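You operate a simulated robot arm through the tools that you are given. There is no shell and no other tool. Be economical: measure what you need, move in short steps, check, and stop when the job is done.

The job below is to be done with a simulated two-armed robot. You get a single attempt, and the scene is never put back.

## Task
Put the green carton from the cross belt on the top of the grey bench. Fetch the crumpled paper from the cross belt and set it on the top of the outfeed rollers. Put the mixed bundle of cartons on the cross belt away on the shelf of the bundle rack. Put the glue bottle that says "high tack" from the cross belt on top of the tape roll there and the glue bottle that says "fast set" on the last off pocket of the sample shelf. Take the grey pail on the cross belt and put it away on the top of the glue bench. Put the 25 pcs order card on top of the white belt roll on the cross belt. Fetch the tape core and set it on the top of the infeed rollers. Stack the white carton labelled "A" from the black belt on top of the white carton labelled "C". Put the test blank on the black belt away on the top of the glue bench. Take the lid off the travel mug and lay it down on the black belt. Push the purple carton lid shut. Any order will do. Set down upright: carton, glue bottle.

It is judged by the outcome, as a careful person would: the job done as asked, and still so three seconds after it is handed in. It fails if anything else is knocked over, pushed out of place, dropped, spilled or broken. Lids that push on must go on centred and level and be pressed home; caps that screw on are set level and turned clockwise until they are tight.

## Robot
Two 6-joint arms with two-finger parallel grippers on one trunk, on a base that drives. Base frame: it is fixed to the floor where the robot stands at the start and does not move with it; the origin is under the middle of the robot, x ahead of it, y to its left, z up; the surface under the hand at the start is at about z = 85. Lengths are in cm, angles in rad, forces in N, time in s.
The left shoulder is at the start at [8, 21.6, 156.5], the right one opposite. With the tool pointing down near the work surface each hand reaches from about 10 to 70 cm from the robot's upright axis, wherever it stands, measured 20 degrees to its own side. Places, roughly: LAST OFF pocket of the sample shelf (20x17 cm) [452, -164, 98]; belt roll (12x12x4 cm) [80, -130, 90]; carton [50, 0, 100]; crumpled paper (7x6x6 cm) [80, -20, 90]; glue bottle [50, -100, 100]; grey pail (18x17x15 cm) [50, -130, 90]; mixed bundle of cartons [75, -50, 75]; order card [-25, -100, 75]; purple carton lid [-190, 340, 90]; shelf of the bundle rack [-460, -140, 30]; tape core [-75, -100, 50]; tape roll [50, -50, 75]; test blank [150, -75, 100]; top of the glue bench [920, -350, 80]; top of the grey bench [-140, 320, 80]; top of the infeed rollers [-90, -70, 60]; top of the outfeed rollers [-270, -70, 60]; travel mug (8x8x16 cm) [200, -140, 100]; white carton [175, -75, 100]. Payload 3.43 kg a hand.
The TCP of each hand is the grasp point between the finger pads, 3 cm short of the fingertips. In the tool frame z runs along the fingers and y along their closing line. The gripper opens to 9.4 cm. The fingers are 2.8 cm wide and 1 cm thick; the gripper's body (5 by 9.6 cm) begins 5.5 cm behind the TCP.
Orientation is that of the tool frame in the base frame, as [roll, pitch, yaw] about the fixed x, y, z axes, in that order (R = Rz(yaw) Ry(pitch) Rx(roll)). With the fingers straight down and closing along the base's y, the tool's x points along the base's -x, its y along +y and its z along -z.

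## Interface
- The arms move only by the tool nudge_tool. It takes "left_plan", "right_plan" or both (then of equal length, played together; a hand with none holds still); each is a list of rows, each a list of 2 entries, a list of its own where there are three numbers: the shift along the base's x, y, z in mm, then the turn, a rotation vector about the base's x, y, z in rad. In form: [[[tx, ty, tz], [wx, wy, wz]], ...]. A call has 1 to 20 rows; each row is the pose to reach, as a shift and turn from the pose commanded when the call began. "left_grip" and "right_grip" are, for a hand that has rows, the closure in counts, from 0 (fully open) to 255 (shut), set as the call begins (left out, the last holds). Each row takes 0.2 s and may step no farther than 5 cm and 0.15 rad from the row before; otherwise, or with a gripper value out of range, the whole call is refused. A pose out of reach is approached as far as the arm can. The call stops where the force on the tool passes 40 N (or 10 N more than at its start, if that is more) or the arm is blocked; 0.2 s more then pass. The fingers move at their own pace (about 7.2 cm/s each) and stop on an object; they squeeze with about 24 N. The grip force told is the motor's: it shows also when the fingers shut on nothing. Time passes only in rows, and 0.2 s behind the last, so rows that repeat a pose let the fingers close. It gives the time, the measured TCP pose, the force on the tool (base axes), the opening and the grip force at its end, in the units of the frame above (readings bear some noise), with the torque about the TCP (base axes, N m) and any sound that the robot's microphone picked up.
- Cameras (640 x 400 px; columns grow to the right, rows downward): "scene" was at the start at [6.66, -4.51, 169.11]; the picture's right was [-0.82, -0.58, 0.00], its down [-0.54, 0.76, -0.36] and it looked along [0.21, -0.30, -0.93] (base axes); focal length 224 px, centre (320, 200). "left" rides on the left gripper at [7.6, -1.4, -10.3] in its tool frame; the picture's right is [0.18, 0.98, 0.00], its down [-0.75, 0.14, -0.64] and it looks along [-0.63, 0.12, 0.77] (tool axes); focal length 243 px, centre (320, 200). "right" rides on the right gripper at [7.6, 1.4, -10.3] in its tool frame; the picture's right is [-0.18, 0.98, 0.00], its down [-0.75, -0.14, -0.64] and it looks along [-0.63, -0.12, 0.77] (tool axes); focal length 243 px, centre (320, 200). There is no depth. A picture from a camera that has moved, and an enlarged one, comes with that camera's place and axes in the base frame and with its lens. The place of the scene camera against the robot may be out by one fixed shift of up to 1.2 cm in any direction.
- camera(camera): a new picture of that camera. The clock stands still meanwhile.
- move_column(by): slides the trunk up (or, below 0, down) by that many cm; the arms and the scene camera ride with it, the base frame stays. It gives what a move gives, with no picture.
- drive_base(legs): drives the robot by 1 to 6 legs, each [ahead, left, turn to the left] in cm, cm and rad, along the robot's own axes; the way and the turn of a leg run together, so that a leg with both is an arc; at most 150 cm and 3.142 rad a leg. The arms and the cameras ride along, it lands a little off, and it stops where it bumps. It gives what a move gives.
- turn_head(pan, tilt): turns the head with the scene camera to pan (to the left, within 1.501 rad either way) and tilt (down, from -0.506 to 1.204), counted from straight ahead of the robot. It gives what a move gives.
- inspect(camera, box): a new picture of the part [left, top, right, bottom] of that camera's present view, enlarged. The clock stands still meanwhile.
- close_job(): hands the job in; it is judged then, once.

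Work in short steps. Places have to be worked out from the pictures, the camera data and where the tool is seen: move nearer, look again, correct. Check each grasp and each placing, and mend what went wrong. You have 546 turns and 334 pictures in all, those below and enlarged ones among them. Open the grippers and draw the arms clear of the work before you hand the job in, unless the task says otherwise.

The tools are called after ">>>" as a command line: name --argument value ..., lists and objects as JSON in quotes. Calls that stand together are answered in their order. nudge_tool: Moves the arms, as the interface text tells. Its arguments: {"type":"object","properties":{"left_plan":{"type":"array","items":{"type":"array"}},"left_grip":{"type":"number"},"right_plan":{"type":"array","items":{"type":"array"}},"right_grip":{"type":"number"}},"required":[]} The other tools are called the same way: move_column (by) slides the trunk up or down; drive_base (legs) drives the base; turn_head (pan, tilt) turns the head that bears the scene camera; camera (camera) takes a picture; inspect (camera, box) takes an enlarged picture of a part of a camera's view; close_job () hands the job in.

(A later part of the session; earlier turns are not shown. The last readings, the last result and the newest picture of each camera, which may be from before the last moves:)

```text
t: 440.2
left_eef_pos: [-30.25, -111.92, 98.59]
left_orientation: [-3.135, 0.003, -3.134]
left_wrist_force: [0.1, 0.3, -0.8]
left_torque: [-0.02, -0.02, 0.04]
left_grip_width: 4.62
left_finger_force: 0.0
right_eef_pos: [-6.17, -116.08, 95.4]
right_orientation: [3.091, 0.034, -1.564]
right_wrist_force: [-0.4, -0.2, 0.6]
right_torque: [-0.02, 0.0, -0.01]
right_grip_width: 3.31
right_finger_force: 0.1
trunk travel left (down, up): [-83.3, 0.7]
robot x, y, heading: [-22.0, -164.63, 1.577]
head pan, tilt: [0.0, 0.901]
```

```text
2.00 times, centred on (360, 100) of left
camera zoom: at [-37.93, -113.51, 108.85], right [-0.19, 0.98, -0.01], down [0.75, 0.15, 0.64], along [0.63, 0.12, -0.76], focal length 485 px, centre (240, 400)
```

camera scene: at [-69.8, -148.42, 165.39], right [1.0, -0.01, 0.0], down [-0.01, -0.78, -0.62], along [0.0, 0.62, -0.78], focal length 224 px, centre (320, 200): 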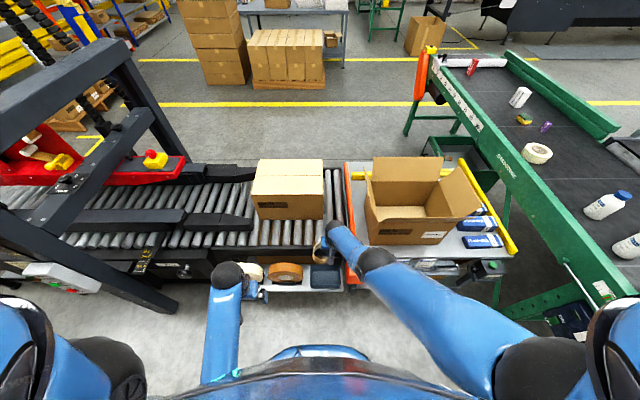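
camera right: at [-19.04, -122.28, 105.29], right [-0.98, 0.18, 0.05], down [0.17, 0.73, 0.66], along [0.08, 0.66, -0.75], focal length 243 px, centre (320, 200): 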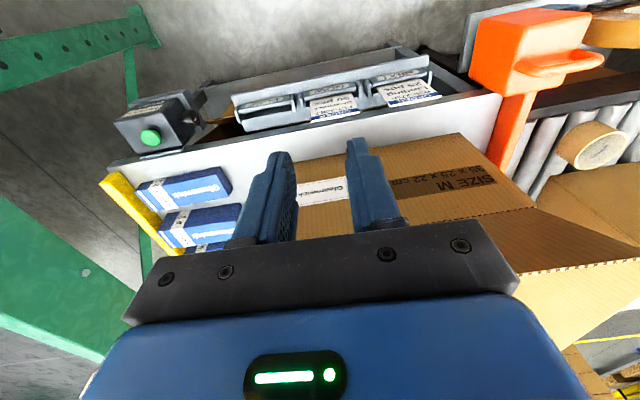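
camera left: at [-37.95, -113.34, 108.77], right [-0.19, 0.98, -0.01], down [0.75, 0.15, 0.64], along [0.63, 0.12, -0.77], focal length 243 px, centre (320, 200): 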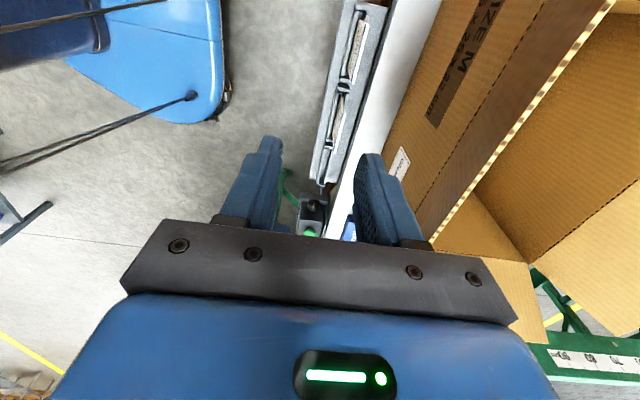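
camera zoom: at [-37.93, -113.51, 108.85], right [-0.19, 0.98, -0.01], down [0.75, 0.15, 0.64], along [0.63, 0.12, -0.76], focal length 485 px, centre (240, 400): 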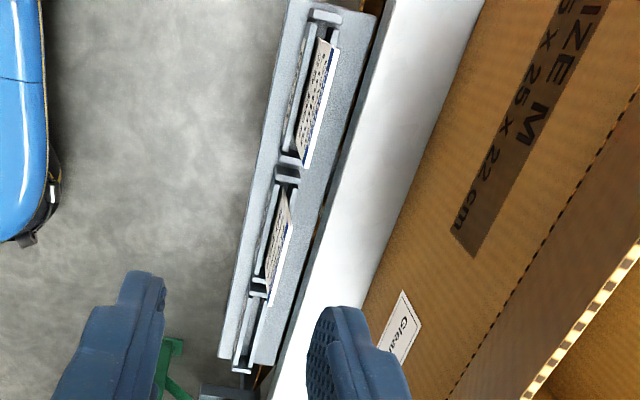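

All views agree now: the card's top edge is at about z 71, x −32.5, y −107.5, some 2.7 cm in front of the table edge. I position the left hand over it with a 3.2 cm opening and pull the right hand back.

>>> nudge_tool --left_plan '[[[-10, 20, -5], [0, 0, 0]], [[-22, 43, -10], [0, 0, 0]], [[-22, 43, -10], [0, 0, 0]]]' --right_plan '[[[20, -40, -10], [0, 0, 0]], [[40, -80, -20], [0, 0, 0]], [[60, -120, -30], [0, 0, 0]]]' --left_grip 168

>>> move_column --by -21

>>> camera --camera "left"

```text
t: 441.0
left_eef_pos: [-32.56, -107.87, 97.71]
left_orientation: [-3.137, 0.002, -3.135]
left_wrist_force: [0.0, -0.3, 0.4]
left_torque: [0.01, 0.01, 0.02]
left_grip_width: 3.22
left_finger_force: 0.1
right_eef_pos: [-0.03, -128.29, 92.61]
right_orientation: [3.093, 0.037, -1.566]
right_wrist_force: [-0.2, 0.0, -0.8]
right_torque: [0.06, 0.0, 0.01]
right_grip_width: 3.33
right_finger_force: 0.1
trunk travel left (down, up): [-83.3, 0.7]
robot x, y, heading: [-22.26, -164.68, 1.583]
head pan, tilt: [0.0, 0.901]
```

```text
t: 443.2
left_eef_pos: [-32.5, -107.69, 76.78]
left_orientation: [-3.135, 0.005, -3.136]
left_wrist_force: [-0.7, -0.5, -0.6]
left_torque: [0.02, -0.01, 0.0]
left_grip_width: 3.21
left_finger_force: 0.0
right_eef_pos: [-0.12, -128.18, 71.42]
right_orientation: [3.091, 0.035, -1.566]
right_wrist_force: [-0.6, 0.4, 0.4]
right_torque: [-0.01, -0.02, -0.02]
right_grip_width: 3.33
right_finger_force: 0.1
trunk travel left (down, up): [-62.3, 21.7]
robot x, y, heading: [-22.36, -164.97, 1.576]
head pan, tilt: [0.0, 0.901]
```

```text
193 pictures are left
camera left: at [-40.09, -109.23, 86.89], right [-0.19, 0.98, -0.01], down [0.75, 0.15, 0.64], along [0.63, 0.12, -0.76], focal length 243 px, centre (320, 200)
```

left: 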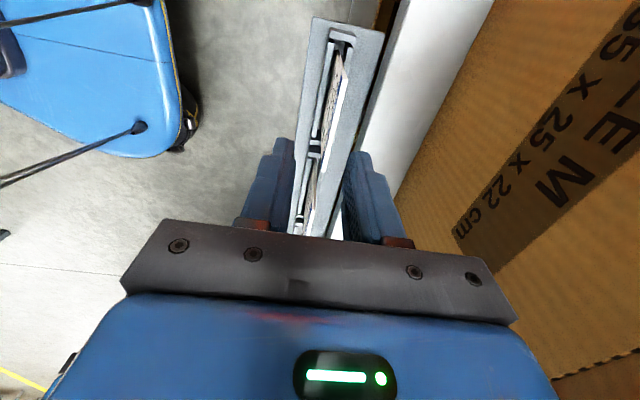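

I take a new scene zoom from the lowered camera to triangulate the card's height.

>>> inspect --camera "scene" --box '[250, 220, 370, 310]'

```text
4.44 times, centred on (310, 265) of scene
camera zoom: at [-21.84, -154.13, 153.9], right [1.0, 0.01, 0.0], down [0.0, -0.78, -0.62], along [0.0, 0.62, -0.78], focal length 997 px, centre (364, -89)
```

zoom: 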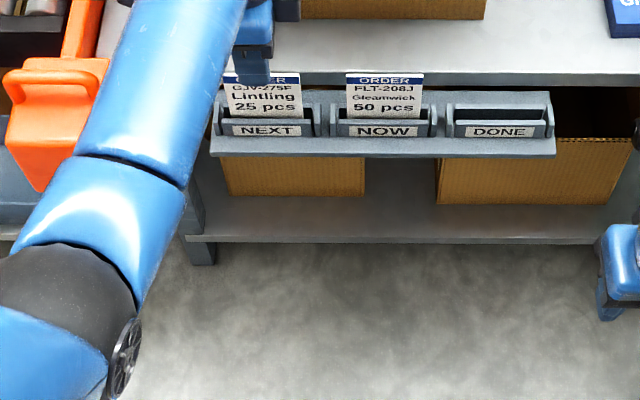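

Triangulation gives the card top at about (-33, -105.7, 66), lower than thought. I adjust and come down to z≈71 to check.

>>> nudge_tool --left_plan '[[[-5, 19, 0], [0, 0, 0]], [[-5, 19, -30], [0, 0, 0]], [[-5, 19, -58], [0, 0, 0]]]'

>>> camera --camera "left"

>>> inspect --camera "scene" --box '[270, 220, 350, 280]'

```text
t: 444.0
left_eef_pos: [-32.82, -105.87, 70.84]
left_orientation: [-3.137, 0.006, -3.135]
left_wrist_force: [0.2, -0.8, 0.7]
left_torque: [-0.01, 0.01, 0.01]
left_grip_width: 3.2
left_finger_force: 0.0
right_eef_pos: [0.05, -128.24, 71.48]
right_orientation: [3.091, 0.035, -1.567]
right_wrist_force: [0.6, -0.1, -0.4]
right_torque: [0.03, 0.0, -0.02]
right_grip_width: 3.3
right_finger_force: 0.1
trunk travel left (down, up): [-62.3, 21.7]
robot x, y, heading: [-22.41, -164.86, 1.578]
head pan, tilt: [0.0, 0.901]
```

```text
191 pictures are left
camera left: at [-40.51, -107.33, 81.09], right [-0.19, 0.98, -0.01], down [0.75, 0.15, 0.64], along [0.63, 0.12, -0.76], focal length 243 px, centre (320, 200)
```

left: 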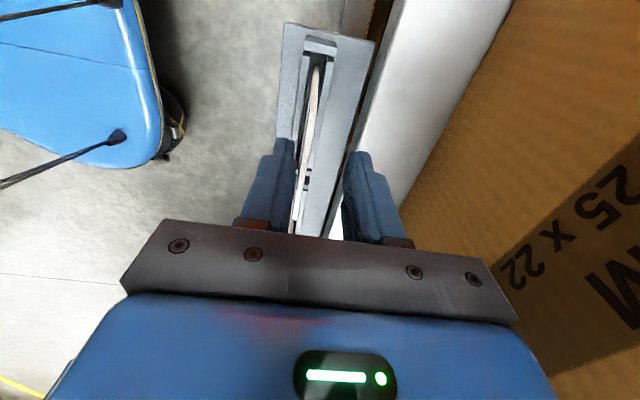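

```text
6.67 times, centred on (310, 250) of scene
camera zoom: at [-21.84, -154.11, 153.89], right [1.0, 0.01, 0.0], down [0.0, -0.78, -0.62], along [0.0, 0.62, -0.78], focal length 1495 px, centre (387, -133)
```

zoom: 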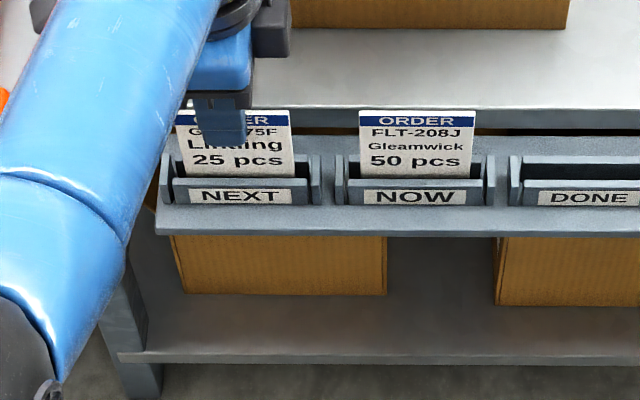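

The card sits between the fingers; I shift +1 cm in x, −0.5 cm in y, go down to z≈67 and close.

>>> nudge_tool --left_plan '[[[10, -5, 0], [0, 0, 0]], [[10, -5, -20], [0, 0, 0]], [[10, -5, -38], [0, 0, 0]]]'

>>> nudge_tool --left_plan '[[[0, 0, 0], [0, 0, 0]], [[0, 0, 0], [0, 0, 0]], [[0, 0, 0], [0, 0, 0]]]' --left_grip 255

>>> inspect --camera "scene" --box '[270, 220, 350, 280]'

```text
t: 444.8
left_eef_pos: [-31.98, -106.28, 66.88]
left_orientation: [-3.134, 0.006, -3.134]
left_wrist_force: [-0.6, -0.1, -0.4]
left_torque: [0.02, -0.01, 0.02]
left_grip_width: 3.2
left_finger_force: 0.1
right_eef_pos: [0.02, -128.3, 71.45]
right_orientation: [3.09, 0.036, -1.566]
right_wrist_force: [0.5, 0.0, -0.1]
right_torque: [0.0, 0.01, -0.01]
right_grip_width: 3.31
right_finger_force: 0.1
trunk travel left (down, up): [-62.3, 21.7]
robot x, y, heading: [-22.02, -164.71, 1.575]
head pan, tilt: [0.0, 0.901]
```

```text
t: 445.6
left_eef_pos: [-31.98, -106.41, 66.98]
left_orientation: [-3.135, 0.003, -3.135]
left_wrist_force: [0.0, -1.6, 0.3]
left_torque: [-0.13, -0.02, -0.05]
left_grip_width: 0.68
left_finger_force: 24.1
right_eef_pos: [-0.11, -128.27, 71.6]
right_orientation: [3.091, 0.034, -1.566]
right_wrist_force: [-0.9, -0.2, -0.4]
right_torque: [0.0, 0.03, -0.02]
right_grip_width: 3.32
right_finger_force: 0.1
trunk travel left (down, up): [-62.3, 21.7]
robot x, y, heading: [-22.27, -165.08, 1.576]
head pan, tilt: [0.0, 0.901]
```

```text
6.67 times, centred on (310, 250) of scene
camera zoom: at [-21.84, -154.16, 153.89], right [1.0, 0.01, 0.0], down [0.0, -0.78, -0.62], along [0.0, 0.62, -0.78], focal length 1495 px, centre (387, -133)
```

zoom: 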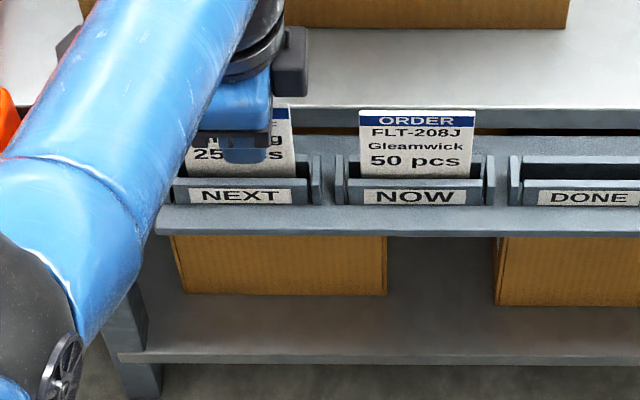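

Gripped at 0.7 cm. I lift the card straight up with the trunk.

>>> move_column --by 21

>>> camera --camera "scene"

>>> camera --camera "left"

```text
t: 447.9
left_eef_pos: [-31.96, -106.32, 88.04]
left_orientation: [-3.136, 0.002, -3.135]
left_wrist_force: [-0.7, 0.3, 0.9]
left_torque: [0.04, 0.03, -0.01]
left_grip_width: 0.7
left_finger_force: 23.7
right_eef_pos: [-0.12, -128.28, 92.46]
right_orientation: [3.092, 0.033, -1.563]
right_wrist_force: [0.7, 0.1, -0.4]
right_torque: [-0.01, 0.0, 0.01]
right_grip_width: 3.32
right_finger_force: 0.0
trunk travel left (down, up): [-83.3, 0.7]
robot x, y, heading: [-21.96, -164.94, 1.576]
head pan, tilt: [0.0, 0.901]
```

```text
188 pictures are left
camera scene: at [-21.84, -154.11, 174.89], right [1.0, 0.01, 0.0], down [0.0, -0.78, -0.62], along [0.0, 0.62, -0.78], focal length 224 px, centre (320, 200)
```

scene: 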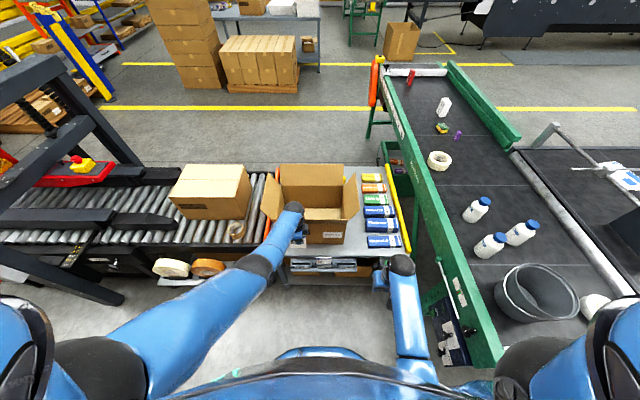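

```text
187 pictures are left
camera left: at [-39.59, -107.8, 98.24], right [-0.19, 0.98, -0.01], down [0.75, 0.15, 0.64], along [0.63, 0.12, -0.76], focal length 243 px, centre (320, 200)
```

left: 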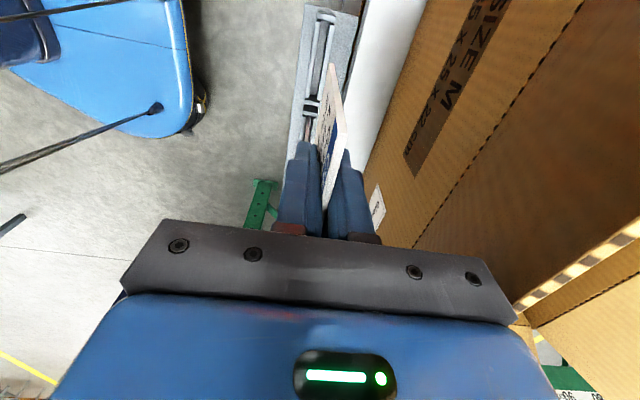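

The card is held upright. I retract the left hand and drive round to the right end of the cross belt, facing +y there.

>>> nudge_tool --left_plan '[[[0, -45, 20], [0, 0, 0]], [[-5, -90, 40], [0, 0, 0]], [[-10, -135, 60], [0, 0, 0]], [[-15, -180, 80], [0, 0, 0]], [[-20, -220, 90], [0, 0, 0]]]'

>>> drive_base --legs '[[-32, 0, 0], [0, -97, 0]]'

>>> turn_head --pan 0 --tilt 0.9

>>> camera --camera "scene"

```text
t: 449.1
left_eef_pos: [-33.96, -128.59, 97.17]
left_orientation: [-3.136, 0.005, -3.135]
left_wrist_force: [0.5, 0.4, 0.0]
left_torque: [0.03, 0.0, 0.01]
left_grip_width: 0.7
left_finger_force: 23.8
right_eef_pos: [-0.1, -128.47, 92.65]
right_orientation: [3.093, 0.036, -1.565]
right_wrist_force: [0.3, -0.1, 0.0]
right_torque: [0.03, -0.02, 0.02]
right_grip_width: 3.33
right_finger_force: 0.0
trunk travel left (down, up): [-83.3, 0.7]
robot x, y, heading: [-22.51, -164.57, 1.579]
head pan, tilt: [0.0, 0.901]
```

```text
t: 455.9
left_eef_pos: [63.32, -160.08, 96.99]
left_orientation: [-3.134, 0.006, -3.133]
left_wrist_force: [0.4, -0.4, 0.2]
left_torque: [0.01, 0.01, 0.04]
left_grip_width: 0.71
left_finger_force: 23.8
right_eef_pos: [97.1, -159.86, 92.52]
right_orientation: [3.091, 0.034, -1.564]
right_wrist_force: [-0.4, -0.5, 0.0]
right_torque: [-0.03, -0.02, 0.01]
right_grip_width: 3.31
right_finger_force: 0.0
trunk travel left (down, up): [-83.3, 0.7]
robot x, y, heading: [75.25, -196.18, 1.581]
head pan, tilt: [0.0, 0.901]
```

```text
t: 456.5
left_eef_pos: [63.35, -160.02, 97.07]
left_orientation: [-3.133, 0.005, -3.132]
left_wrist_force: [-0.2, 0.2, -0.8]
left_torque: [-0.01, 0.01, 0.01]
left_grip_width: 0.71
left_finger_force: 23.8
right_eef_pos: [97.06, -159.91, 92.49]
right_orientation: [3.092, 0.035, -1.565]
right_wrist_force: [-0.7, -0.3, 0.0]
right_torque: [0.02, 0.02, 0.0]
right_grip_width: 3.31
right_finger_force: 0.1
trunk travel left (down, up): [-83.3, 0.7]
robot x, y, heading: [75.18, -196.13, 1.576]
head pan, tilt: [0.0, 0.901]
```

```text
186 pictures are left
camera scene: at [75.37, -185.78, 174.89], right [1.0, 0.01, 0.0], down [0.01, -0.78, -0.62], along [0.0, 0.62, -0.78], focal length 224 px, centre (320, 200)
```

scene: 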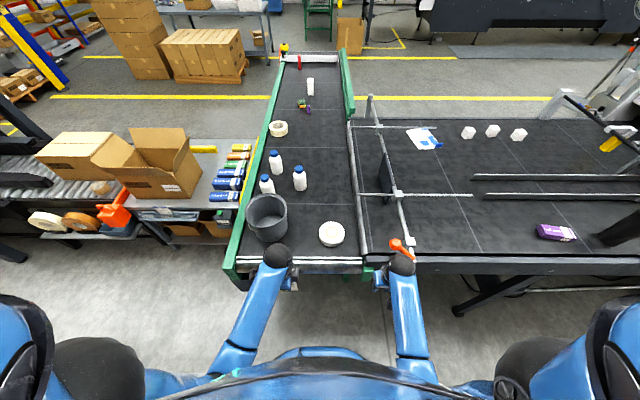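

From here the whole belt end is in view; the white roll is at about (80.3, -135.4). I zoom in on the held card and the roll.

>>> inspect --camera "scene" --box '[230, 180, 430, 310]'

```text
3.08 times, centred on (330, 245) of scene
camera zoom: at [75.37, -185.78, 174.89], right [1.0, 0.01, 0.0], down [0.01, -0.78, -0.62], along [0.0, 0.62, -0.78], focal length 690 px, centre (289, 62)
```

zoom: 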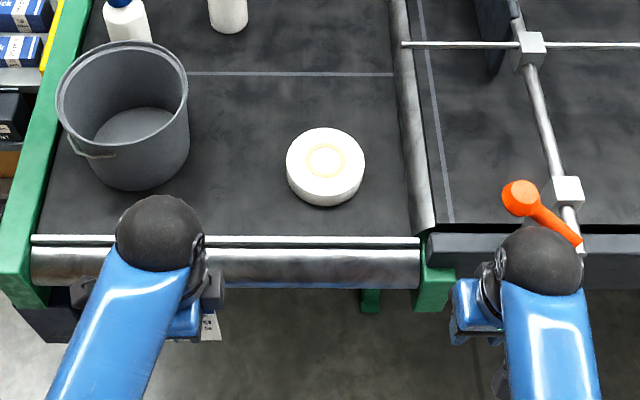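

I back 10 cm and pitch the left tool forward so that the card becomes nearly level, moving it forward over the belt end.

>>> drive_base --legs '[[-10, 0, 0]]'

>>> nudge_tool --left_plan '[[[15, 20, 0], [0.14, 0, 0]], [[30, 40, 0], [0.28, 0, 0]], [[45, 60, 0], [0.42, 0, 0]], [[60, 85, 0], [0.56, 0, 0]], [[80, 110, 0], [0.7, 0, 0]], [[100, 140, 0], [0.84, 0, 0]], [[120, 175, 0], [0.98, 0, 0]], [[140, 210, 0], [1.1, 0, 0]], [[160, 240, 0], [1.22, 0, 0]]]'

>>> camera --camera "scene"

>>> camera --camera "left"

```text
t: 457.6
left_eef_pos: [63.57, -169.16, 96.78]
left_orientation: [-3.131, 0.005, -3.133]
left_wrist_force: [0.0, 0.1, -0.6]
left_torque: [-0.02, -0.02, 0.01]
left_grip_width: 0.69
left_finger_force: 23.9
right_eef_pos: [97.14, -168.88, 92.3]
right_orientation: [3.091, 0.027, -1.563]
right_wrist_force: [-0.3, 0.0, -0.3]
right_torque: [-0.04, 0.0, 0.02]
right_grip_width: 3.32
right_finger_force: 0.0
trunk travel left (down, up): [-83.3, 0.7]
robot x, y, heading: [74.72, -206.0, 1.574]
head pan, tilt: [0.0, 0.901]
```

```text
t: 459.6
left_eef_pos: [79.72, -145.68, 96.78]
left_orientation: [1.929, 0.009, 3.138]
left_wrist_force: [0.0, 0.6, -0.6]
left_torque: [0.0, 0.0, 0.0]
left_grip_width: 0.7
left_finger_force: 24.0
right_eef_pos: [97.37, -169.37, 92.42]
right_orientation: [3.092, 0.033, -1.563]
right_wrist_force: [0.5, 0.3, 0.4]
right_torque: [-0.05, 0.01, 0.01]
right_grip_width: 3.34
right_finger_force: 0.0
trunk travel left (down, up): [-83.3, 0.7]
robot x, y, heading: [75.05, -206.39, 1.574]
head pan, tilt: [0.0, 0.901]
```

```text
184 pictures are left
camera scene: at [75.69, -195.29, 174.87], right [1.0, 0.01, 0.0], down [0.0, -0.78, -0.62], along [-0.01, 0.62, -0.78], focal length 224 px, centre (320, 200)
```

scene: 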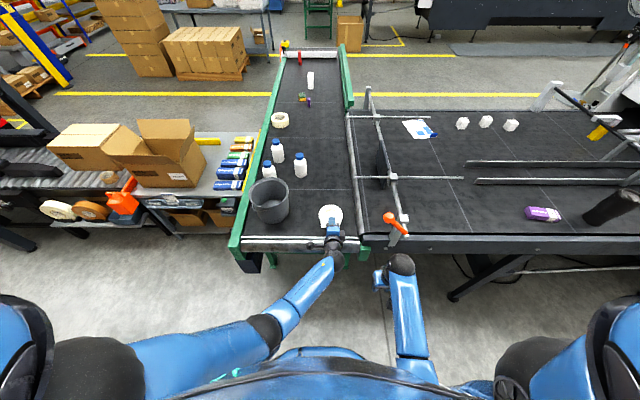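

```text
183 pictures are left
camera left: at [72.18, -155.77, 99.08], right [-0.19, 0.34, 0.92], down [0.75, -0.55, 0.36], along [0.63, 0.76, -0.15], focal length 243 px, centre (320, 200)
```

left: 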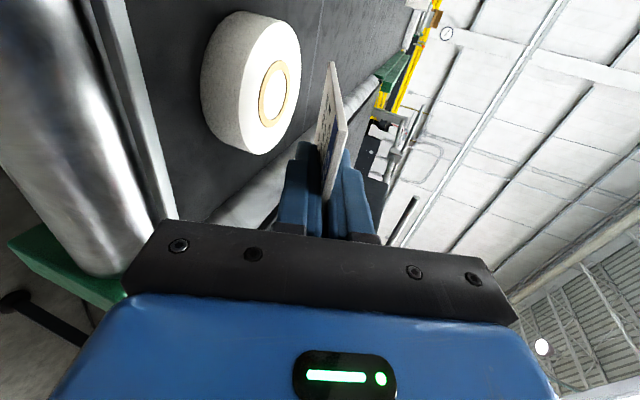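

The pitch worked. I zoom in to see the card relative to the roll.

>>> inspect --camera "scene" --box '[290, 190, 380, 260]'

```text
5.71 times, centred on (335, 225) of scene
camera zoom: at [75.69, -195.29, 174.87], right [1.0, 0.01, 0.0], down [0.0, -0.78, -0.62], along [-0.01, 0.62, -0.78], focal length 1282 px, centre (234, 57)
```

zoom: 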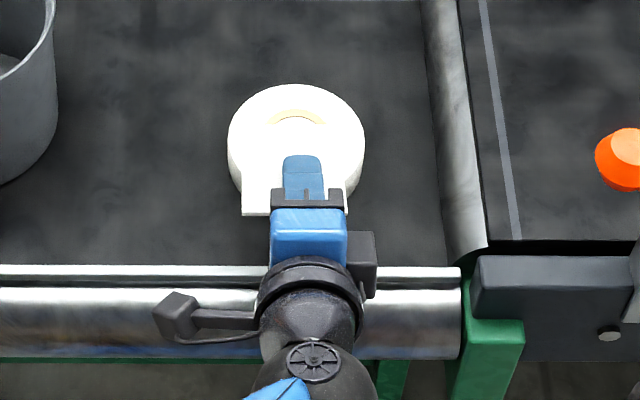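

I can see the card's near edge about 1.8 cm behind the TCP. I move 7 cm forward over the roll and then down in small steps.

>>> nudge_tool --left_plan '[[[3, 25, 0], [0, 0, 0]], [[5, 50, 0], [0, 0, 0]], [[5, 74, 0], [0, 0, 0]], [[5, 74, -20], [0, 0, 0]], [[5, 74, -36], [0, 0, 0]]]'

>>> inspect --camera "scene" --box '[290, 190, 380, 260]'

>>> camera --camera "left"

```text
t: 460.8
left_eef_pos: [80.34, -138.95, 94.24]
left_orientation: [1.926, 0.009, 3.138]
left_wrist_force: [0.4, 0.3, -0.2]
left_torque: [0.0, 0.01, 0.0]
left_grip_width: 0.71
left_finger_force: 24.0
left hand out of reach, approached as far as the arm can: row 5
right_eef_pos: [97.43, -169.46, 92.49]
right_orientation: [3.092, 0.035, -1.563]
right_wrist_force: [0.4, 0.4, 0.4]
right_torque: [0.0, 0.0, 0.02]
right_grip_width: 3.31
right_finger_force: 0.0
trunk travel left (down, up): [-83.3, 0.7]
robot x, y, heading: [75.16, -206.16, 1.581]
head pan, tilt: [0.0, 0.901]
```

```text
5.71 times, centred on (335, 225) of scene
camera zoom: at [75.62, -195.49, 174.89], right [1.0, 0.01, 0.0], down [0.01, -0.78, -0.62], along [0.0, 0.62, -0.78], focal length 1282 px, centre (234, 57)
```

zoom: 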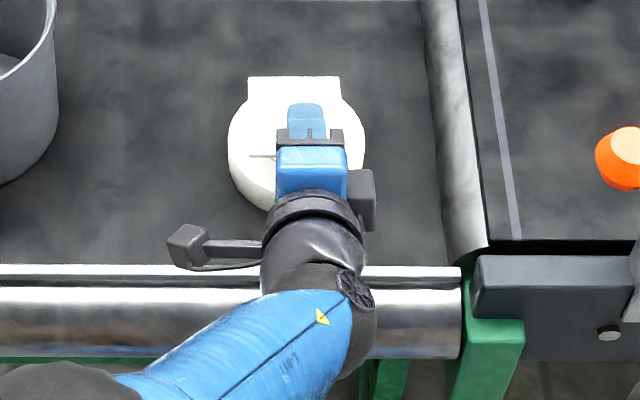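

```text
180 pictures are left
camera left: at [72.69, -149.14, 96.47], right [-0.19, 0.34, 0.92], down [0.75, -0.55, 0.36], along [0.63, 0.76, -0.15], focal length 243 px, centre (320, 200)
```

left: 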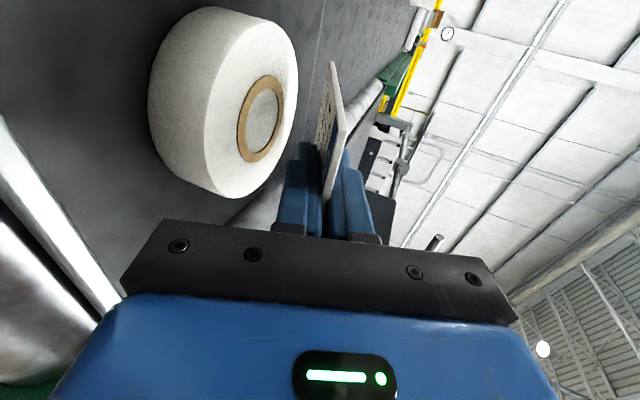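

The card's middle is right above the roll's middle. I lower with the trunk in small steps until the far edge touches.

>>> move_column --by -1.6

>>> move_column --by -0.6

>>> camera --camera "left"

```text
t: 461.4
left_eef_pos: [80.26, -139.11, 92.69]
left_orientation: [1.926, 0.009, 3.14]
left_wrist_force: [0.8, 0.1, -0.6]
left_torque: [-0.03, -0.01, 0.01]
left_grip_width: 0.7
left_finger_force: 24.1
right_eef_pos: [97.35, -169.58, 90.87]
right_orientation: [3.09, 0.035, -1.565]
right_wrist_force: [0.0, 0.4, -0.8]
right_torque: [-0.03, -0.01, -0.01]
right_grip_width: 3.31
right_finger_force: 0.0
trunk travel left (down, up): [-81.7, 2.3]
robot x, y, heading: [75.04, -206.28, 1.574]
head pan, tilt: [0.0, 0.901]
```

```text
t: 462.0
left_eef_pos: [80.31, -138.92, 91.98]
left_orientation: [1.927, 0.008, 3.139]
left_wrist_force: [0.1, -0.9, 0.1]
left_torque: [0.0, -0.01, -0.02]
left_grip_width: 0.73
left_finger_force: 23.2
right_eef_pos: [97.3, -169.58, 90.28]
right_orientation: [3.09, 0.033, -1.562]
right_wrist_force: [0.8, 0.1, -0.1]
right_torque: [-0.03, 0.01, -0.01]
right_grip_width: 3.33
right_finger_force: 0.1
trunk travel left (down, up): [-81.1, 2.9]
robot x, y, heading: [75.25, -206.14, 1.577]
head pan, tilt: [0.0, 0.901]
```

```text
179 pictures are left
camera left: at [72.67, -149.13, 94.26], right [-0.19, 0.34, 0.92], down [0.75, -0.55, 0.36], along [0.63, 0.76, -0.15], focal length 243 px, centre (320, 200)
```

left: 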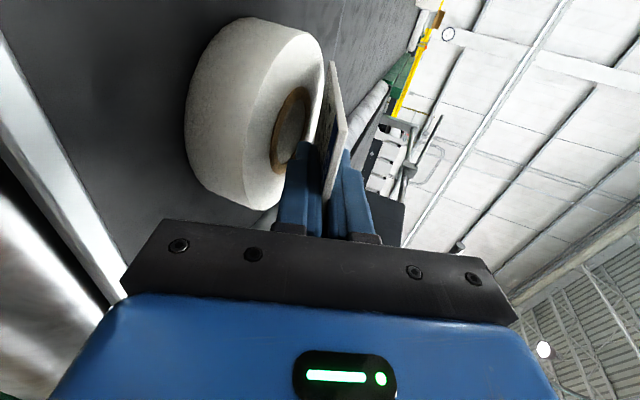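

Very close. I lower two more half-centimetre steps.

>>> move_column --by -0.5

>>> move_column --by -0.4

>>> camera --camera "left"

```text
t: 462.5
left_eef_pos: [80.36, -138.97, 91.58]
left_orientation: [1.926, 0.01, 3.138]
left_wrist_force: [0.4, -0.1, -0.5]
left_torque: [0.03, 0.05, 0.02]
left_grip_width: 0.71
left_finger_force: 24.4
right_eef_pos: [97.34, -169.51, 89.78]
right_orientation: [3.091, 0.034, -1.565]
right_wrist_force: [0.4, -0.8, 0.4]
right_torque: [0.0, 0.03, 0.01]
right_grip_width: 3.32
right_finger_force: 0.0
trunk travel left (down, up): [-80.6, 3.4]
robot x, y, heading: [75.15, -206.37, 1.578]
head pan, tilt: [0.0, 0.901]
```

```text
t: 463.1
left_eef_pos: [80.29, -139.14, 91.32]
left_orientation: [1.922, 0.011, 3.139]
left_wrist_force: [-0.1, -1.9, 5.4]
left_torque: [0.39, 0.07, 0.05]
left_grip_width: 0.73
left_finger_force: 24.4
right_eef_pos: [97.29, -169.53, 89.55]
right_orientation: [3.091, 0.037, -1.565]
right_wrist_force: [-0.7, -0.1, 0.1]
right_torque: [0.03, 0.04, -0.01]
right_grip_width: 3.31
right_finger_force: 0.0
trunk travel left (down, up): [-80.2, 3.8]
robot x, y, heading: [75.17, -205.9, 1.58]
head pan, tilt: [0.0, 0.901]
```

```text
178 pictures are left
camera left: at [72.68, -149.2, 93.5], right [-0.19, 0.34, 0.92], down [0.75, -0.55, 0.36], along [0.63, 0.76, -0.15], focal length 243 px, centre (320, 200)
```

left: 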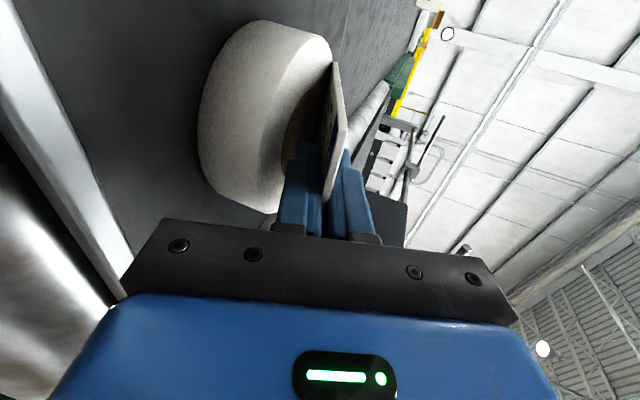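

The far edge rests on the roll. To keep the card from being dragged when I withdraw, I will pin it lightly with the right fingertip. I pitch the right hand forward and raise it on its side.

>>> nudge_tool --right_plan '[[[0, 10, 35], [0.14, 0, 0]], [[0, 30, 70], [0.28, 0, 0]], [[0, 60, 100], [0.42, 0, 0]], [[0, 100, 120], [0.56, 0, 0]], [[0, 145, 130], [0.7, 0, 0]], [[0, 190, 130], [0.7, 0, 0]], [[0, 230, 130], [0.7, 0, 0]], [[0, 270, 130], [0.7, 0, 0]], [[0, 310, 130], [0.7, 0, 0]], [[0, 345, 130], [0.7, 0, 0]]]' --right_grip 255

>>> camera --camera "right"

>>> camera --camera "scene"

```text
t: 464.4
left_eef_pos: [80.11, -139.75, 91.57]
left_orientation: [1.921, 0.011, 3.139]
left_wrist_force: [-0.1, -4.6, 3.8]
left_torque: [0.29, 0.24, 0.21]
left_grip_width: 0.69
left_finger_force: 23.5
right_eef_pos: [97.23, -153.64, 102.79]
right_orientation: [3.096, 0.73, -1.568]
right_wrist_force: [-0.5, -0.6, -0.7]
right_torque: [0.03, 0.0, 0.01]
right_grip_width: 0.01
right_finger_force: 24.0
trunk travel left (down, up): [-80.2, 3.8]
robot x, y, heading: [75.3, -206.38, 1.574]
head pan, tilt: [0.0, 0.901]
stopped in row 6 (right hand): the force on the tool passed its limit at 162 N (the readings are from after the stop); the commanded pose is now the measured one
```

```text
177 pictures are left
camera right: at [96.19, -166.12, 105.32], right [-0.98, 0.1, 0.16], down [0.17, 0.14, 0.98], along [0.08, 0.98, -0.15], focal length 243 px, centre (320, 200)
```

right: 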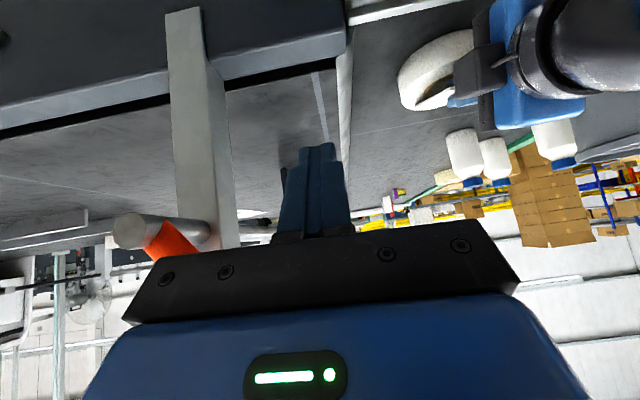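

```text
176 pictures are left
camera scene: at [75.27, -196.68, 171.85], right [1.0, 0.0, 0.0], down [0.0, -0.78, -0.63], along [0.0, 0.63, -0.78], focal length 224 px, centre (320, 200)
```

scene: 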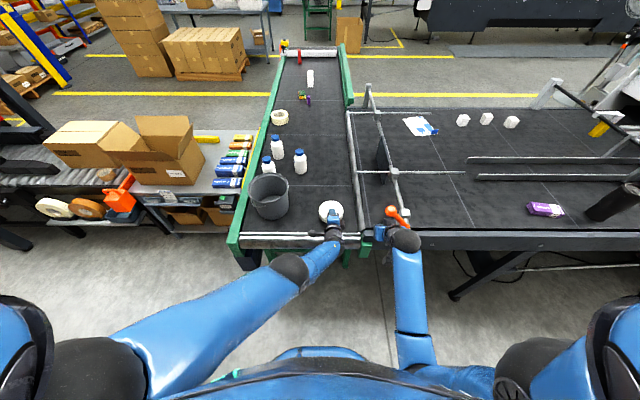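

The right hand touched the guide's lever post. I draw it back, shift 6 cm towards the belt, and go forward again.

>>> nudge_tool --right_plan '[[[0, -30, 0], [0, 0, 0]], [[-30, -40, 10], [0, 0, 0]], [[-60, -40, 15], [0, 0, 0]]]'

>>> camera --camera "left"

>>> inspect --camera "scene" --box '[290, 180, 430, 280]'

```text
t: 465.2
left_eef_pos: [80.44, -139.12, 91.21]
left_orientation: [1.927, 0.011, 3.138]
left_wrist_force: [-0.6, -3.3, 5.8]
left_torque: [0.45, 0.07, 0.01]
left_grip_width: 0.71
left_finger_force: 24.2
right_eef_pos: [91.25, -156.96, 103.72]
right_orientation: [3.095, 0.725, -1.572]
right_wrist_force: [0.1, 0.4, -0.4]
right_torque: [0.0, -0.02, 0.02]
right_grip_width: 0.0
right_finger_force: 23.9
trunk travel left (down, up): [-80.2, 3.8]
robot x, y, heading: [74.99, -206.18, 1.577]
head pan, tilt: [0.0, 0.901]
```

```text
175 pictures are left
camera left: at [72.74, -149.28, 93.46], right [-0.19, 0.34, 0.92], down [0.75, -0.56, 0.36], along [0.64, 0.76, -0.15], focal length 243 px, centre (320, 200)
```

left: 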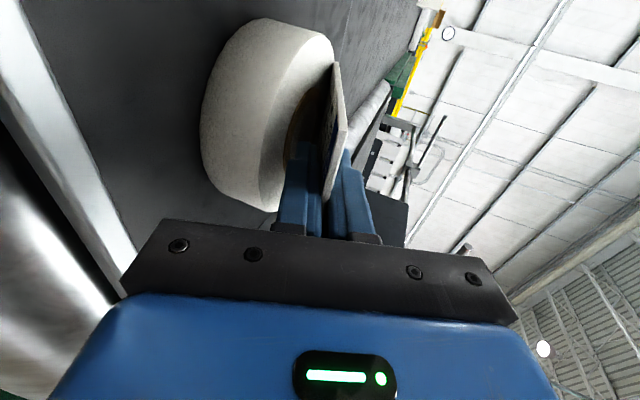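

```text
4.00 times, centred on (360, 230) of scene
camera zoom: at [75.52, -195.77, 171.81], right [1.0, 0.0, 0.0], down [0.0, -0.78, -0.62], along [0.0, 0.62, -0.78], focal length 897 px, centre (160, 80)
```

zoom: 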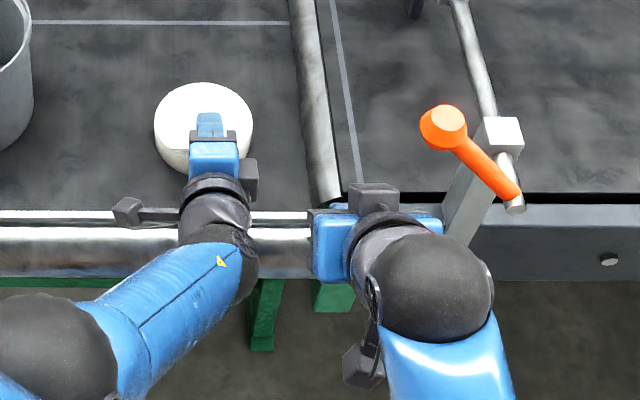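

I shift the right hand another 3 cm left, then forward and over the card.

>>> nudge_tool --right_plan '[[[-28, 0, 20], [0, 0, 0]], [[-30, 40, 30], [0, 0, 0]], [[-30, 80, 30], [0, 0, 0]], [[-30, 120, 30], [0, 0, 0]]]'

>>> inspect --camera "scene" --box '[290, 180, 430, 280]'

```text
t: 466.2
left_eef_pos: [80.39, -138.99, 91.19]
left_orientation: [1.927, 0.011, 3.137]
left_wrist_force: [1.7, -0.2, 5.5]
left_torque: [0.49, 0.03, -0.08]
left_grip_width: 0.71
left_finger_force: 23.9
right_eef_pos: [88.41, -144.91, 106.72]
right_orientation: [3.095, 0.723, -1.569]
right_wrist_force: [-0.8, 0.6, 0.5]
right_torque: [-0.01, 0.02, 0.01]
right_grip_width: 0.0
right_finger_force: 24.3
trunk travel left (down, up): [-80.2, 3.8]
robot x, y, heading: [75.18, -206.41, 1.575]
head pan, tilt: [0.0, 0.901]
```

```text
4.00 times, centred on (360, 230) of scene
camera zoom: at [75.52, -195.62, 171.8], right [1.0, 0.0, 0.0], down [0.0, -0.78, -0.62], along [0.0, 0.62, -0.78], focal length 897 px, centre (160, 80)
```

zoom: 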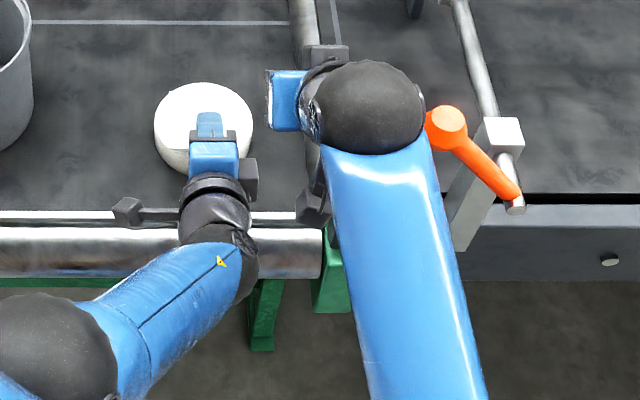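

The two hands would crowd each other, so I choose another way: stand the card vertically, re-grip it only by its top edge, then lay it with the gripped edge off the roll. First I take the right hand back.

>>> nudge_tool --right_plan '[[[0, -45, 0], [0, 0, 0]], [[0, -90, 0], [0, 0, 0]], [[10, -135, 0], [0, 0, 0]], [[30, -175, -10], [-0.14, 0, 0]], [[60, -205, -20], [-0.28, 0, 0]], [[90, -225, -40], [-0.42, 0, 0]], [[110, -240, -60], [-0.56, 0, 0]], [[120, -250, -80], [-0.7, 0, 0]]]'

>>> move_column --by 3.5

>>> nudge_tool --left_plan '[[[0, 5, 30], [-0.14, 0, 0]], [[0, 10, 60], [-0.28, 0, 0]], [[0, 15, 80], [-0.42, 0, 0]], [[0, 20, 90], [-0.56, 0, 0]], [[0, 20, 90], [-0.7, 0, 0]], [[0, 20, 90], [-0.84, 0, 0]], [[0, 20, 90], [-0.98, 0, 0]], [[0, 20, 90], [-1.1, 0, 0]], [[0, 20, 90], [-1.2, 0, 0]]]'

>>> camera --camera "scene"

```text
t: 468.0
left_eef_pos: [80.33, -139.07, 91.19]
left_orientation: [1.928, 0.01, 3.138]
left_wrist_force: [0.0, 0.7, 6.2]
left_torque: [0.46, 0.02, 0.0]
left_grip_width: 0.73
left_finger_force: 23.6
right_eef_pos: [100.58, -169.81, 98.8]
right_orientation: [3.091, 0.021, -1.568]
right_wrist_force: [-0.8, 0.4, -0.3]
right_torque: [-0.01, -0.03, 0.0]
right_grip_width: 0.0
right_finger_force: 23.6
trunk travel left (down, up): [-80.2, 3.8]
robot x, y, heading: [74.88, -205.87, 1.579]
head pan, tilt: [0.0, 0.901]
```

```text
t: 468.8
left_eef_pos: [80.45, -139.01, 94.73]
left_orientation: [1.928, 0.011, 3.139]
left_wrist_force: [0.5, 0.5, 0.2]
left_torque: [-0.02, 0.01, 0.0]
left_grip_width: 0.7
left_finger_force: 24.2
right_eef_pos: [100.49, -169.78, 102.34]
right_orientation: [3.096, 0.021, -1.572]
right_wrist_force: [0.0, -1.6, -0.5]
right_torque: [0.0, 0.01, -0.01]
right_grip_width: 0.0
right_finger_force: 23.8
trunk travel left (down, up): [-83.7, 0.3]
robot x, y, heading: [75.31, -205.94, 1.574]
head pan, tilt: [0.0, 0.901]
```

```text
t: 470.8
left_eef_pos: [78.94, -140.13, 104.92]
left_orientation: [3.13, 0.007, -3.133]
left_wrist_force: [-0.1, -1.1, 0.2]
left_torque: [0.02, -0.02, -0.01]
left_grip_width: 0.72
left_finger_force: 23.9
left hand out of reach, approached as far as the arm can: row 1, 8, 9
right_eef_pos: [100.39, -169.79, 102.34]
right_orientation: [3.095, 0.022, -1.571]
right_wrist_force: [-0.7, 0.4, -0.7]
right_torque: [0.0, -0.01, 0.02]
right_grip_width: 0.0
right_finger_force: 23.9
trunk travel left (down, up): [-83.7, 0.3]
robot x, y, heading: [75.52, -206.12, 1.577]
head pan, tilt: [0.0, 0.901]
```

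```text
172 pictures are left
camera scene: at [75.46, -195.64, 175.3], right [1.0, 0.0, 0.0], down [0.0, -0.78, -0.62], along [0.0, 0.62, -0.78], focal length 224 px, centre (320, 200)
```

scene: 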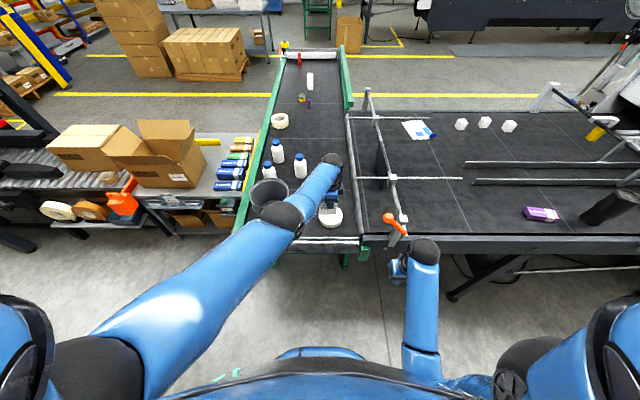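

The card hangs vertically over the roll. I go forward 3 cm and lower until its lower edge stands on the roll.

>>> drive_base --legs '[[3, -1, 0]]'

>>> move_column --by -6.3

>>> inspect --camera "scene" --box '[280, 150, 380, 260]'

>>> camera --camera "left"

```text
t: 471.7
left_eef_pos: [79.76, -137.77, 105.09]
left_orientation: [3.122, 0.008, -3.133]
left_wrist_force: [-1.4, -0.9, -0.2]
left_torque: [0.04, -0.02, 0.02]
left_grip_width: 0.71
left_finger_force: 24.2
right_eef_pos: [101.3, -167.4, 102.56]
right_orientation: [3.095, 0.027, -1.57]
right_wrist_force: [0.2, -1.1, 0.5]
right_torque: [0.07, -0.02, 0.01]
right_grip_width: 0.0
right_finger_force: 24.1
trunk travel left (down, up): [-83.7, 0.3]
robot x, y, heading: [76.16, -203.51, 1.575]
head pan, tilt: [0.0, 0.901]
```

```text
t: 472.7
left_eef_pos: [79.96, -137.11, 98.46]
left_orientation: [3.13, 0.005, -3.133]
left_wrist_force: [-0.3, -0.5, -0.7]
left_torque: [0.0, -0.01, -0.01]
left_grip_width: 0.71
left_finger_force: 23.8
right_eef_pos: [101.45, -166.82, 95.97]
right_orientation: [3.093, 0.02, -1.569]
right_wrist_force: [0.5, 1.1, 0.1]
right_torque: [0.03, 0.0, 0.02]
right_grip_width: 0.01
right_finger_force: 24.1
trunk travel left (down, up): [-77.4, 6.6]
robot x, y, heading: [76.23, -203.42, 1.574]
head pan, tilt: [0.0, 0.901]
```

```text
3.64 times, centred on (330, 205) of scene
camera zoom: at [76.59, -192.43, 168.98], right [1.0, 0.01, 0.0], down [0.0, -0.78, -0.62], along [0.0, 0.62, -0.78], focal length 816 px, centre (284, 182)
```

zoom: 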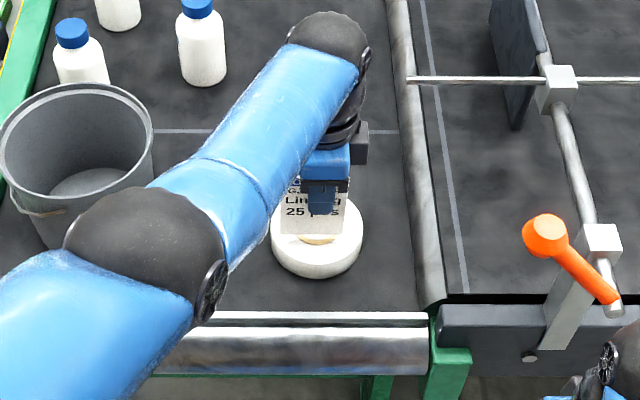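

```text
170 pictures are left
camera left: at [72.38, -138.75, 108.57], right [-0.19, 0.98, 0.01], down [0.75, 0.14, 0.65], along [0.63, 0.13, -0.76], focal length 243 px, centre (320, 200)
```

left: 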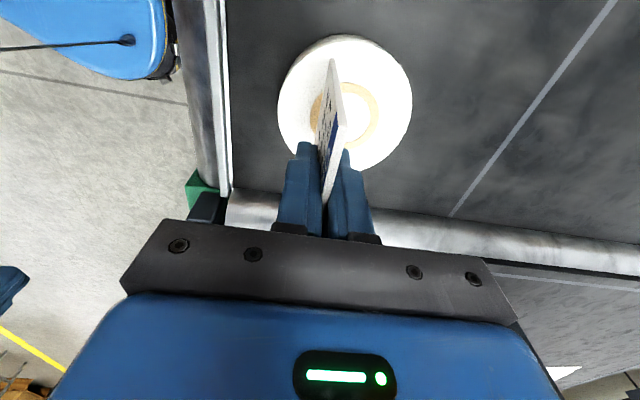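

Still slightly above. I lower in half-centimetre steps.

>>> move_column --by -1.0

>>> move_column --by -0.6

>>> move_column --by -0.6

```text
t: 473.3
left_eef_pos: [79.93, -137.1, 97.36]
left_orientation: [3.13, 0.008, -3.134]
left_wrist_force: [-0.4, 1.0, 0.2]
left_torque: [-0.01, 0.01, 0.02]
left_grip_width: 0.69
left_finger_force: 24.5
right_eef_pos: [101.49, -166.78, 95.0]
right_orientation: [3.093, 0.021, -1.569]
right_wrist_force: [-0.3, -0.4, -0.4]
right_torque: [0.0, 0.0, 0.0]
right_grip_width: 0.01
right_finger_force: 23.7
trunk travel left (down, up): [-76.4, 7.6]
robot x, y, heading: [76.03, -203.47, 1.578]
head pan, tilt: [0.0, 0.901]
```

```text
t: 473.8
left_eef_pos: [80.02, -137.22, 97.13]
left_orientation: [3.125, 0.01, -3.134]
left_wrist_force: [-1.7, -1.8, 13.5]
left_torque: [-0.03, -0.24, -0.03]
left_grip_width: 0.69
left_finger_force: 23.6
right_eef_pos: [101.51, -167.12, 94.42]
right_orientation: [3.094, 0.022, -1.568]
right_wrist_force: [0.7, 0.6, -0.3]
right_torque: [0.02, -0.02, 0.01]
right_grip_width: 0.02
right_finger_force: 23.6
trunk travel left (down, up): [-75.8, 8.2]
robot x, y, heading: [76.16, -203.34, 1.582]
head pan, tilt: [0.0, 0.901]
```

```text
t: 474.4
left_eef_pos: [79.94, -137.35, 96.71]
left_orientation: [3.119, 0.01, -3.135]
left_wrist_force: [-2.2, 1.6, 28.8]
left_torque: [0.19, -0.02, -0.01]
left_grip_width: 0.79
left_finger_force: 24.3
right_eef_pos: [101.44, -167.24, 93.96]
right_orientation: [3.094, 0.025, -1.569]
right_wrist_force: [-0.3, -0.8, -1.5]
right_torque: [0.01, -0.02, 0.03]
right_grip_width: 0.0
right_finger_force: 24.0
trunk travel left (down, up): [-75.2, 8.8]
robot x, y, heading: [76.16, -203.28, 1.573]
head pan, tilt: [0.0, 0.901]
```

The card stands on the roll. I open slightly, slide the hand up 3 cm and re-grip near the card's top.

>>> move_column --by 0.6

>>> nudge_tool --left_plan '[[[0, 0, 0], [0, 0, 0]], [[0, 0, 0], [0, 0, 0]]]' --left_grip 218

>>> move_column --by 3.0

>>> nudge_tool --left_plan '[[[0, 0, 0], [0, 0, 0]], [[0, 0, 0], [0, 0, 0]], [[0, 0, 0], [0, 0, 0]]]' --left_grip 255

>>> inspect --camera "scene" --box '[290, 180, 370, 250]'

```text
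t: 474.9
left_eef_pos: [79.92, -137.25, 96.73]
left_orientation: [3.132, 0.004, -3.132]
left_wrist_force: [0.6, 2.8, 5.2]
left_torque: [0.3, -0.22, 0.11]
left_grip_width: 0.68
left_finger_force: 23.7
right_eef_pos: [101.57, -166.9, 94.34]
right_orientation: [3.091, 0.022, -1.569]
right_wrist_force: [0.3, -0.2, 0.3]
right_torque: [0.02, 0.0, 0.01]
right_grip_width: 0.02
right_finger_force: 23.7
trunk travel left (down, up): [-75.8, 8.2]
robot x, y, heading: [76.22, -203.15, 1.58]
head pan, tilt: [0.0, 0.901]
```

```text
t: 475.5
left_eef_pos: [79.95, -137.16, 96.7]
left_orientation: [3.13, 0.006, -3.134]
left_wrist_force: [0.3, 0.0, -0.1]
left_torque: [0.01, 0.01, -0.01]
left_grip_width: 1.36
left_finger_force: 0.1
right_eef_pos: [101.42, -166.95, 94.4]
right_orientation: [3.093, 0.023, -1.571]
right_wrist_force: [-0.5, 0.2, 0.3]
right_torque: [-0.01, -0.02, -0.04]
right_grip_width: 0.04
right_finger_force: 24.1
trunk travel left (down, up): [-75.8, 8.2]
robot x, y, heading: [76.28, -203.36, 1.574]
head pan, tilt: [0.0, 0.901]
```

```text
t: 476.3
left_eef_pos: [79.88, -137.24, 99.96]
left_orientation: [3.127, 0.007, -3.133]
left_wrist_force: [-0.7, 0.1, -0.6]
left_torque: [0.01, -0.01, 0.01]
left_grip_width: 1.33
left_finger_force: 0.0
right_eef_pos: [101.47, -166.82, 97.41]
right_orientation: [3.094, 0.022, -1.57]
right_wrist_force: [0.2, 0.0, -0.8]
right_torque: [0.0, 0.0, 0.01]
right_grip_width: 0.0
right_finger_force: 24.0
trunk travel left (down, up): [-78.8, 5.2]
robot x, y, heading: [76.14, -203.45, 1.577]
head pan, tilt: [0.0, 0.901]
```

```text
t: 477.1
left_eef_pos: [80.01, -137.22, 99.82]
left_orientation: [3.127, 0.006, -3.132]
left_wrist_force: [0.9, -0.5, 1.0]
left_torque: [0.0, 0.02, 0.03]
left_grip_width: 0.24
left_finger_force: 24.0
right_eef_pos: [101.41, -166.95, 97.36]
right_orientation: [3.093, 0.024, -1.568]
right_wrist_force: [0.1, -0.7, 0.1]
right_torque: [-0.04, 0.02, 0.01]
right_grip_width: 0.0
right_finger_force: 24.3
trunk travel left (down, up): [-78.8, 5.2]
robot x, y, heading: [76.02, -203.47, 1.574]
head pan, tilt: [0.0, 0.901]
```

```text
5.71 times, centred on (330, 215) of scene
camera zoom: at [76.52, -192.65, 170.39], right [1.0, 0.01, 0.0], down [0.0, -0.78, -0.62], along [0.0, 0.62, -0.78], focal length 1282 px, centre (263, 114)
```

zoom: 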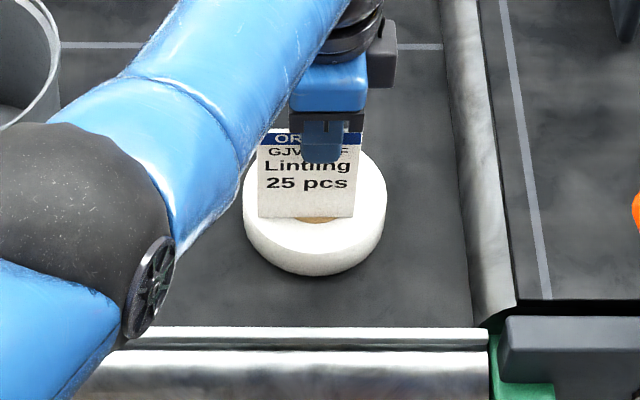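

The grip reads 0.24 cm. I lift 2.5 cm to see whether the card comes along.

>>> move_column --by 3

>>> inspect --camera "scene" --box '[290, 180, 370, 250]'

```text
t: 477.8
left_eef_pos: [79.78, -137.17, 102.9]
left_orientation: [3.126, 0.008, -3.134]
left_wrist_force: [0.4, -1.5, -0.6]
left_torque: [0.01, 0.01, -0.01]
left_grip_width: 0.23
left_finger_force: 24.1
right_eef_pos: [101.44, -166.97, 100.34]
right_orientation: [3.092, 0.023, -1.569]
right_wrist_force: [-0.8, 0.3, 0.0]
right_torque: [-0.02, -0.06, 0.0]
right_grip_width: 0.0
right_finger_force: 24.4
trunk travel left (down, up): [-81.8, 2.2]
robot x, y, heading: [76.25, -203.35, 1.576]
head pan, tilt: [0.0, 0.901]
```

```text
5.71 times, centred on (330, 215) of scene
camera zoom: at [76.51, -192.67, 173.4], right [1.0, 0.01, 0.0], down [0.0, -0.78, -0.62], along [0.0, 0.62, -0.78], focal length 1282 px, centre (263, 114)
```

zoom: 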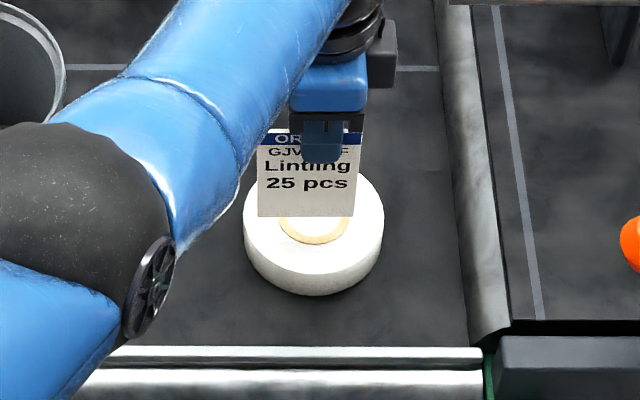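

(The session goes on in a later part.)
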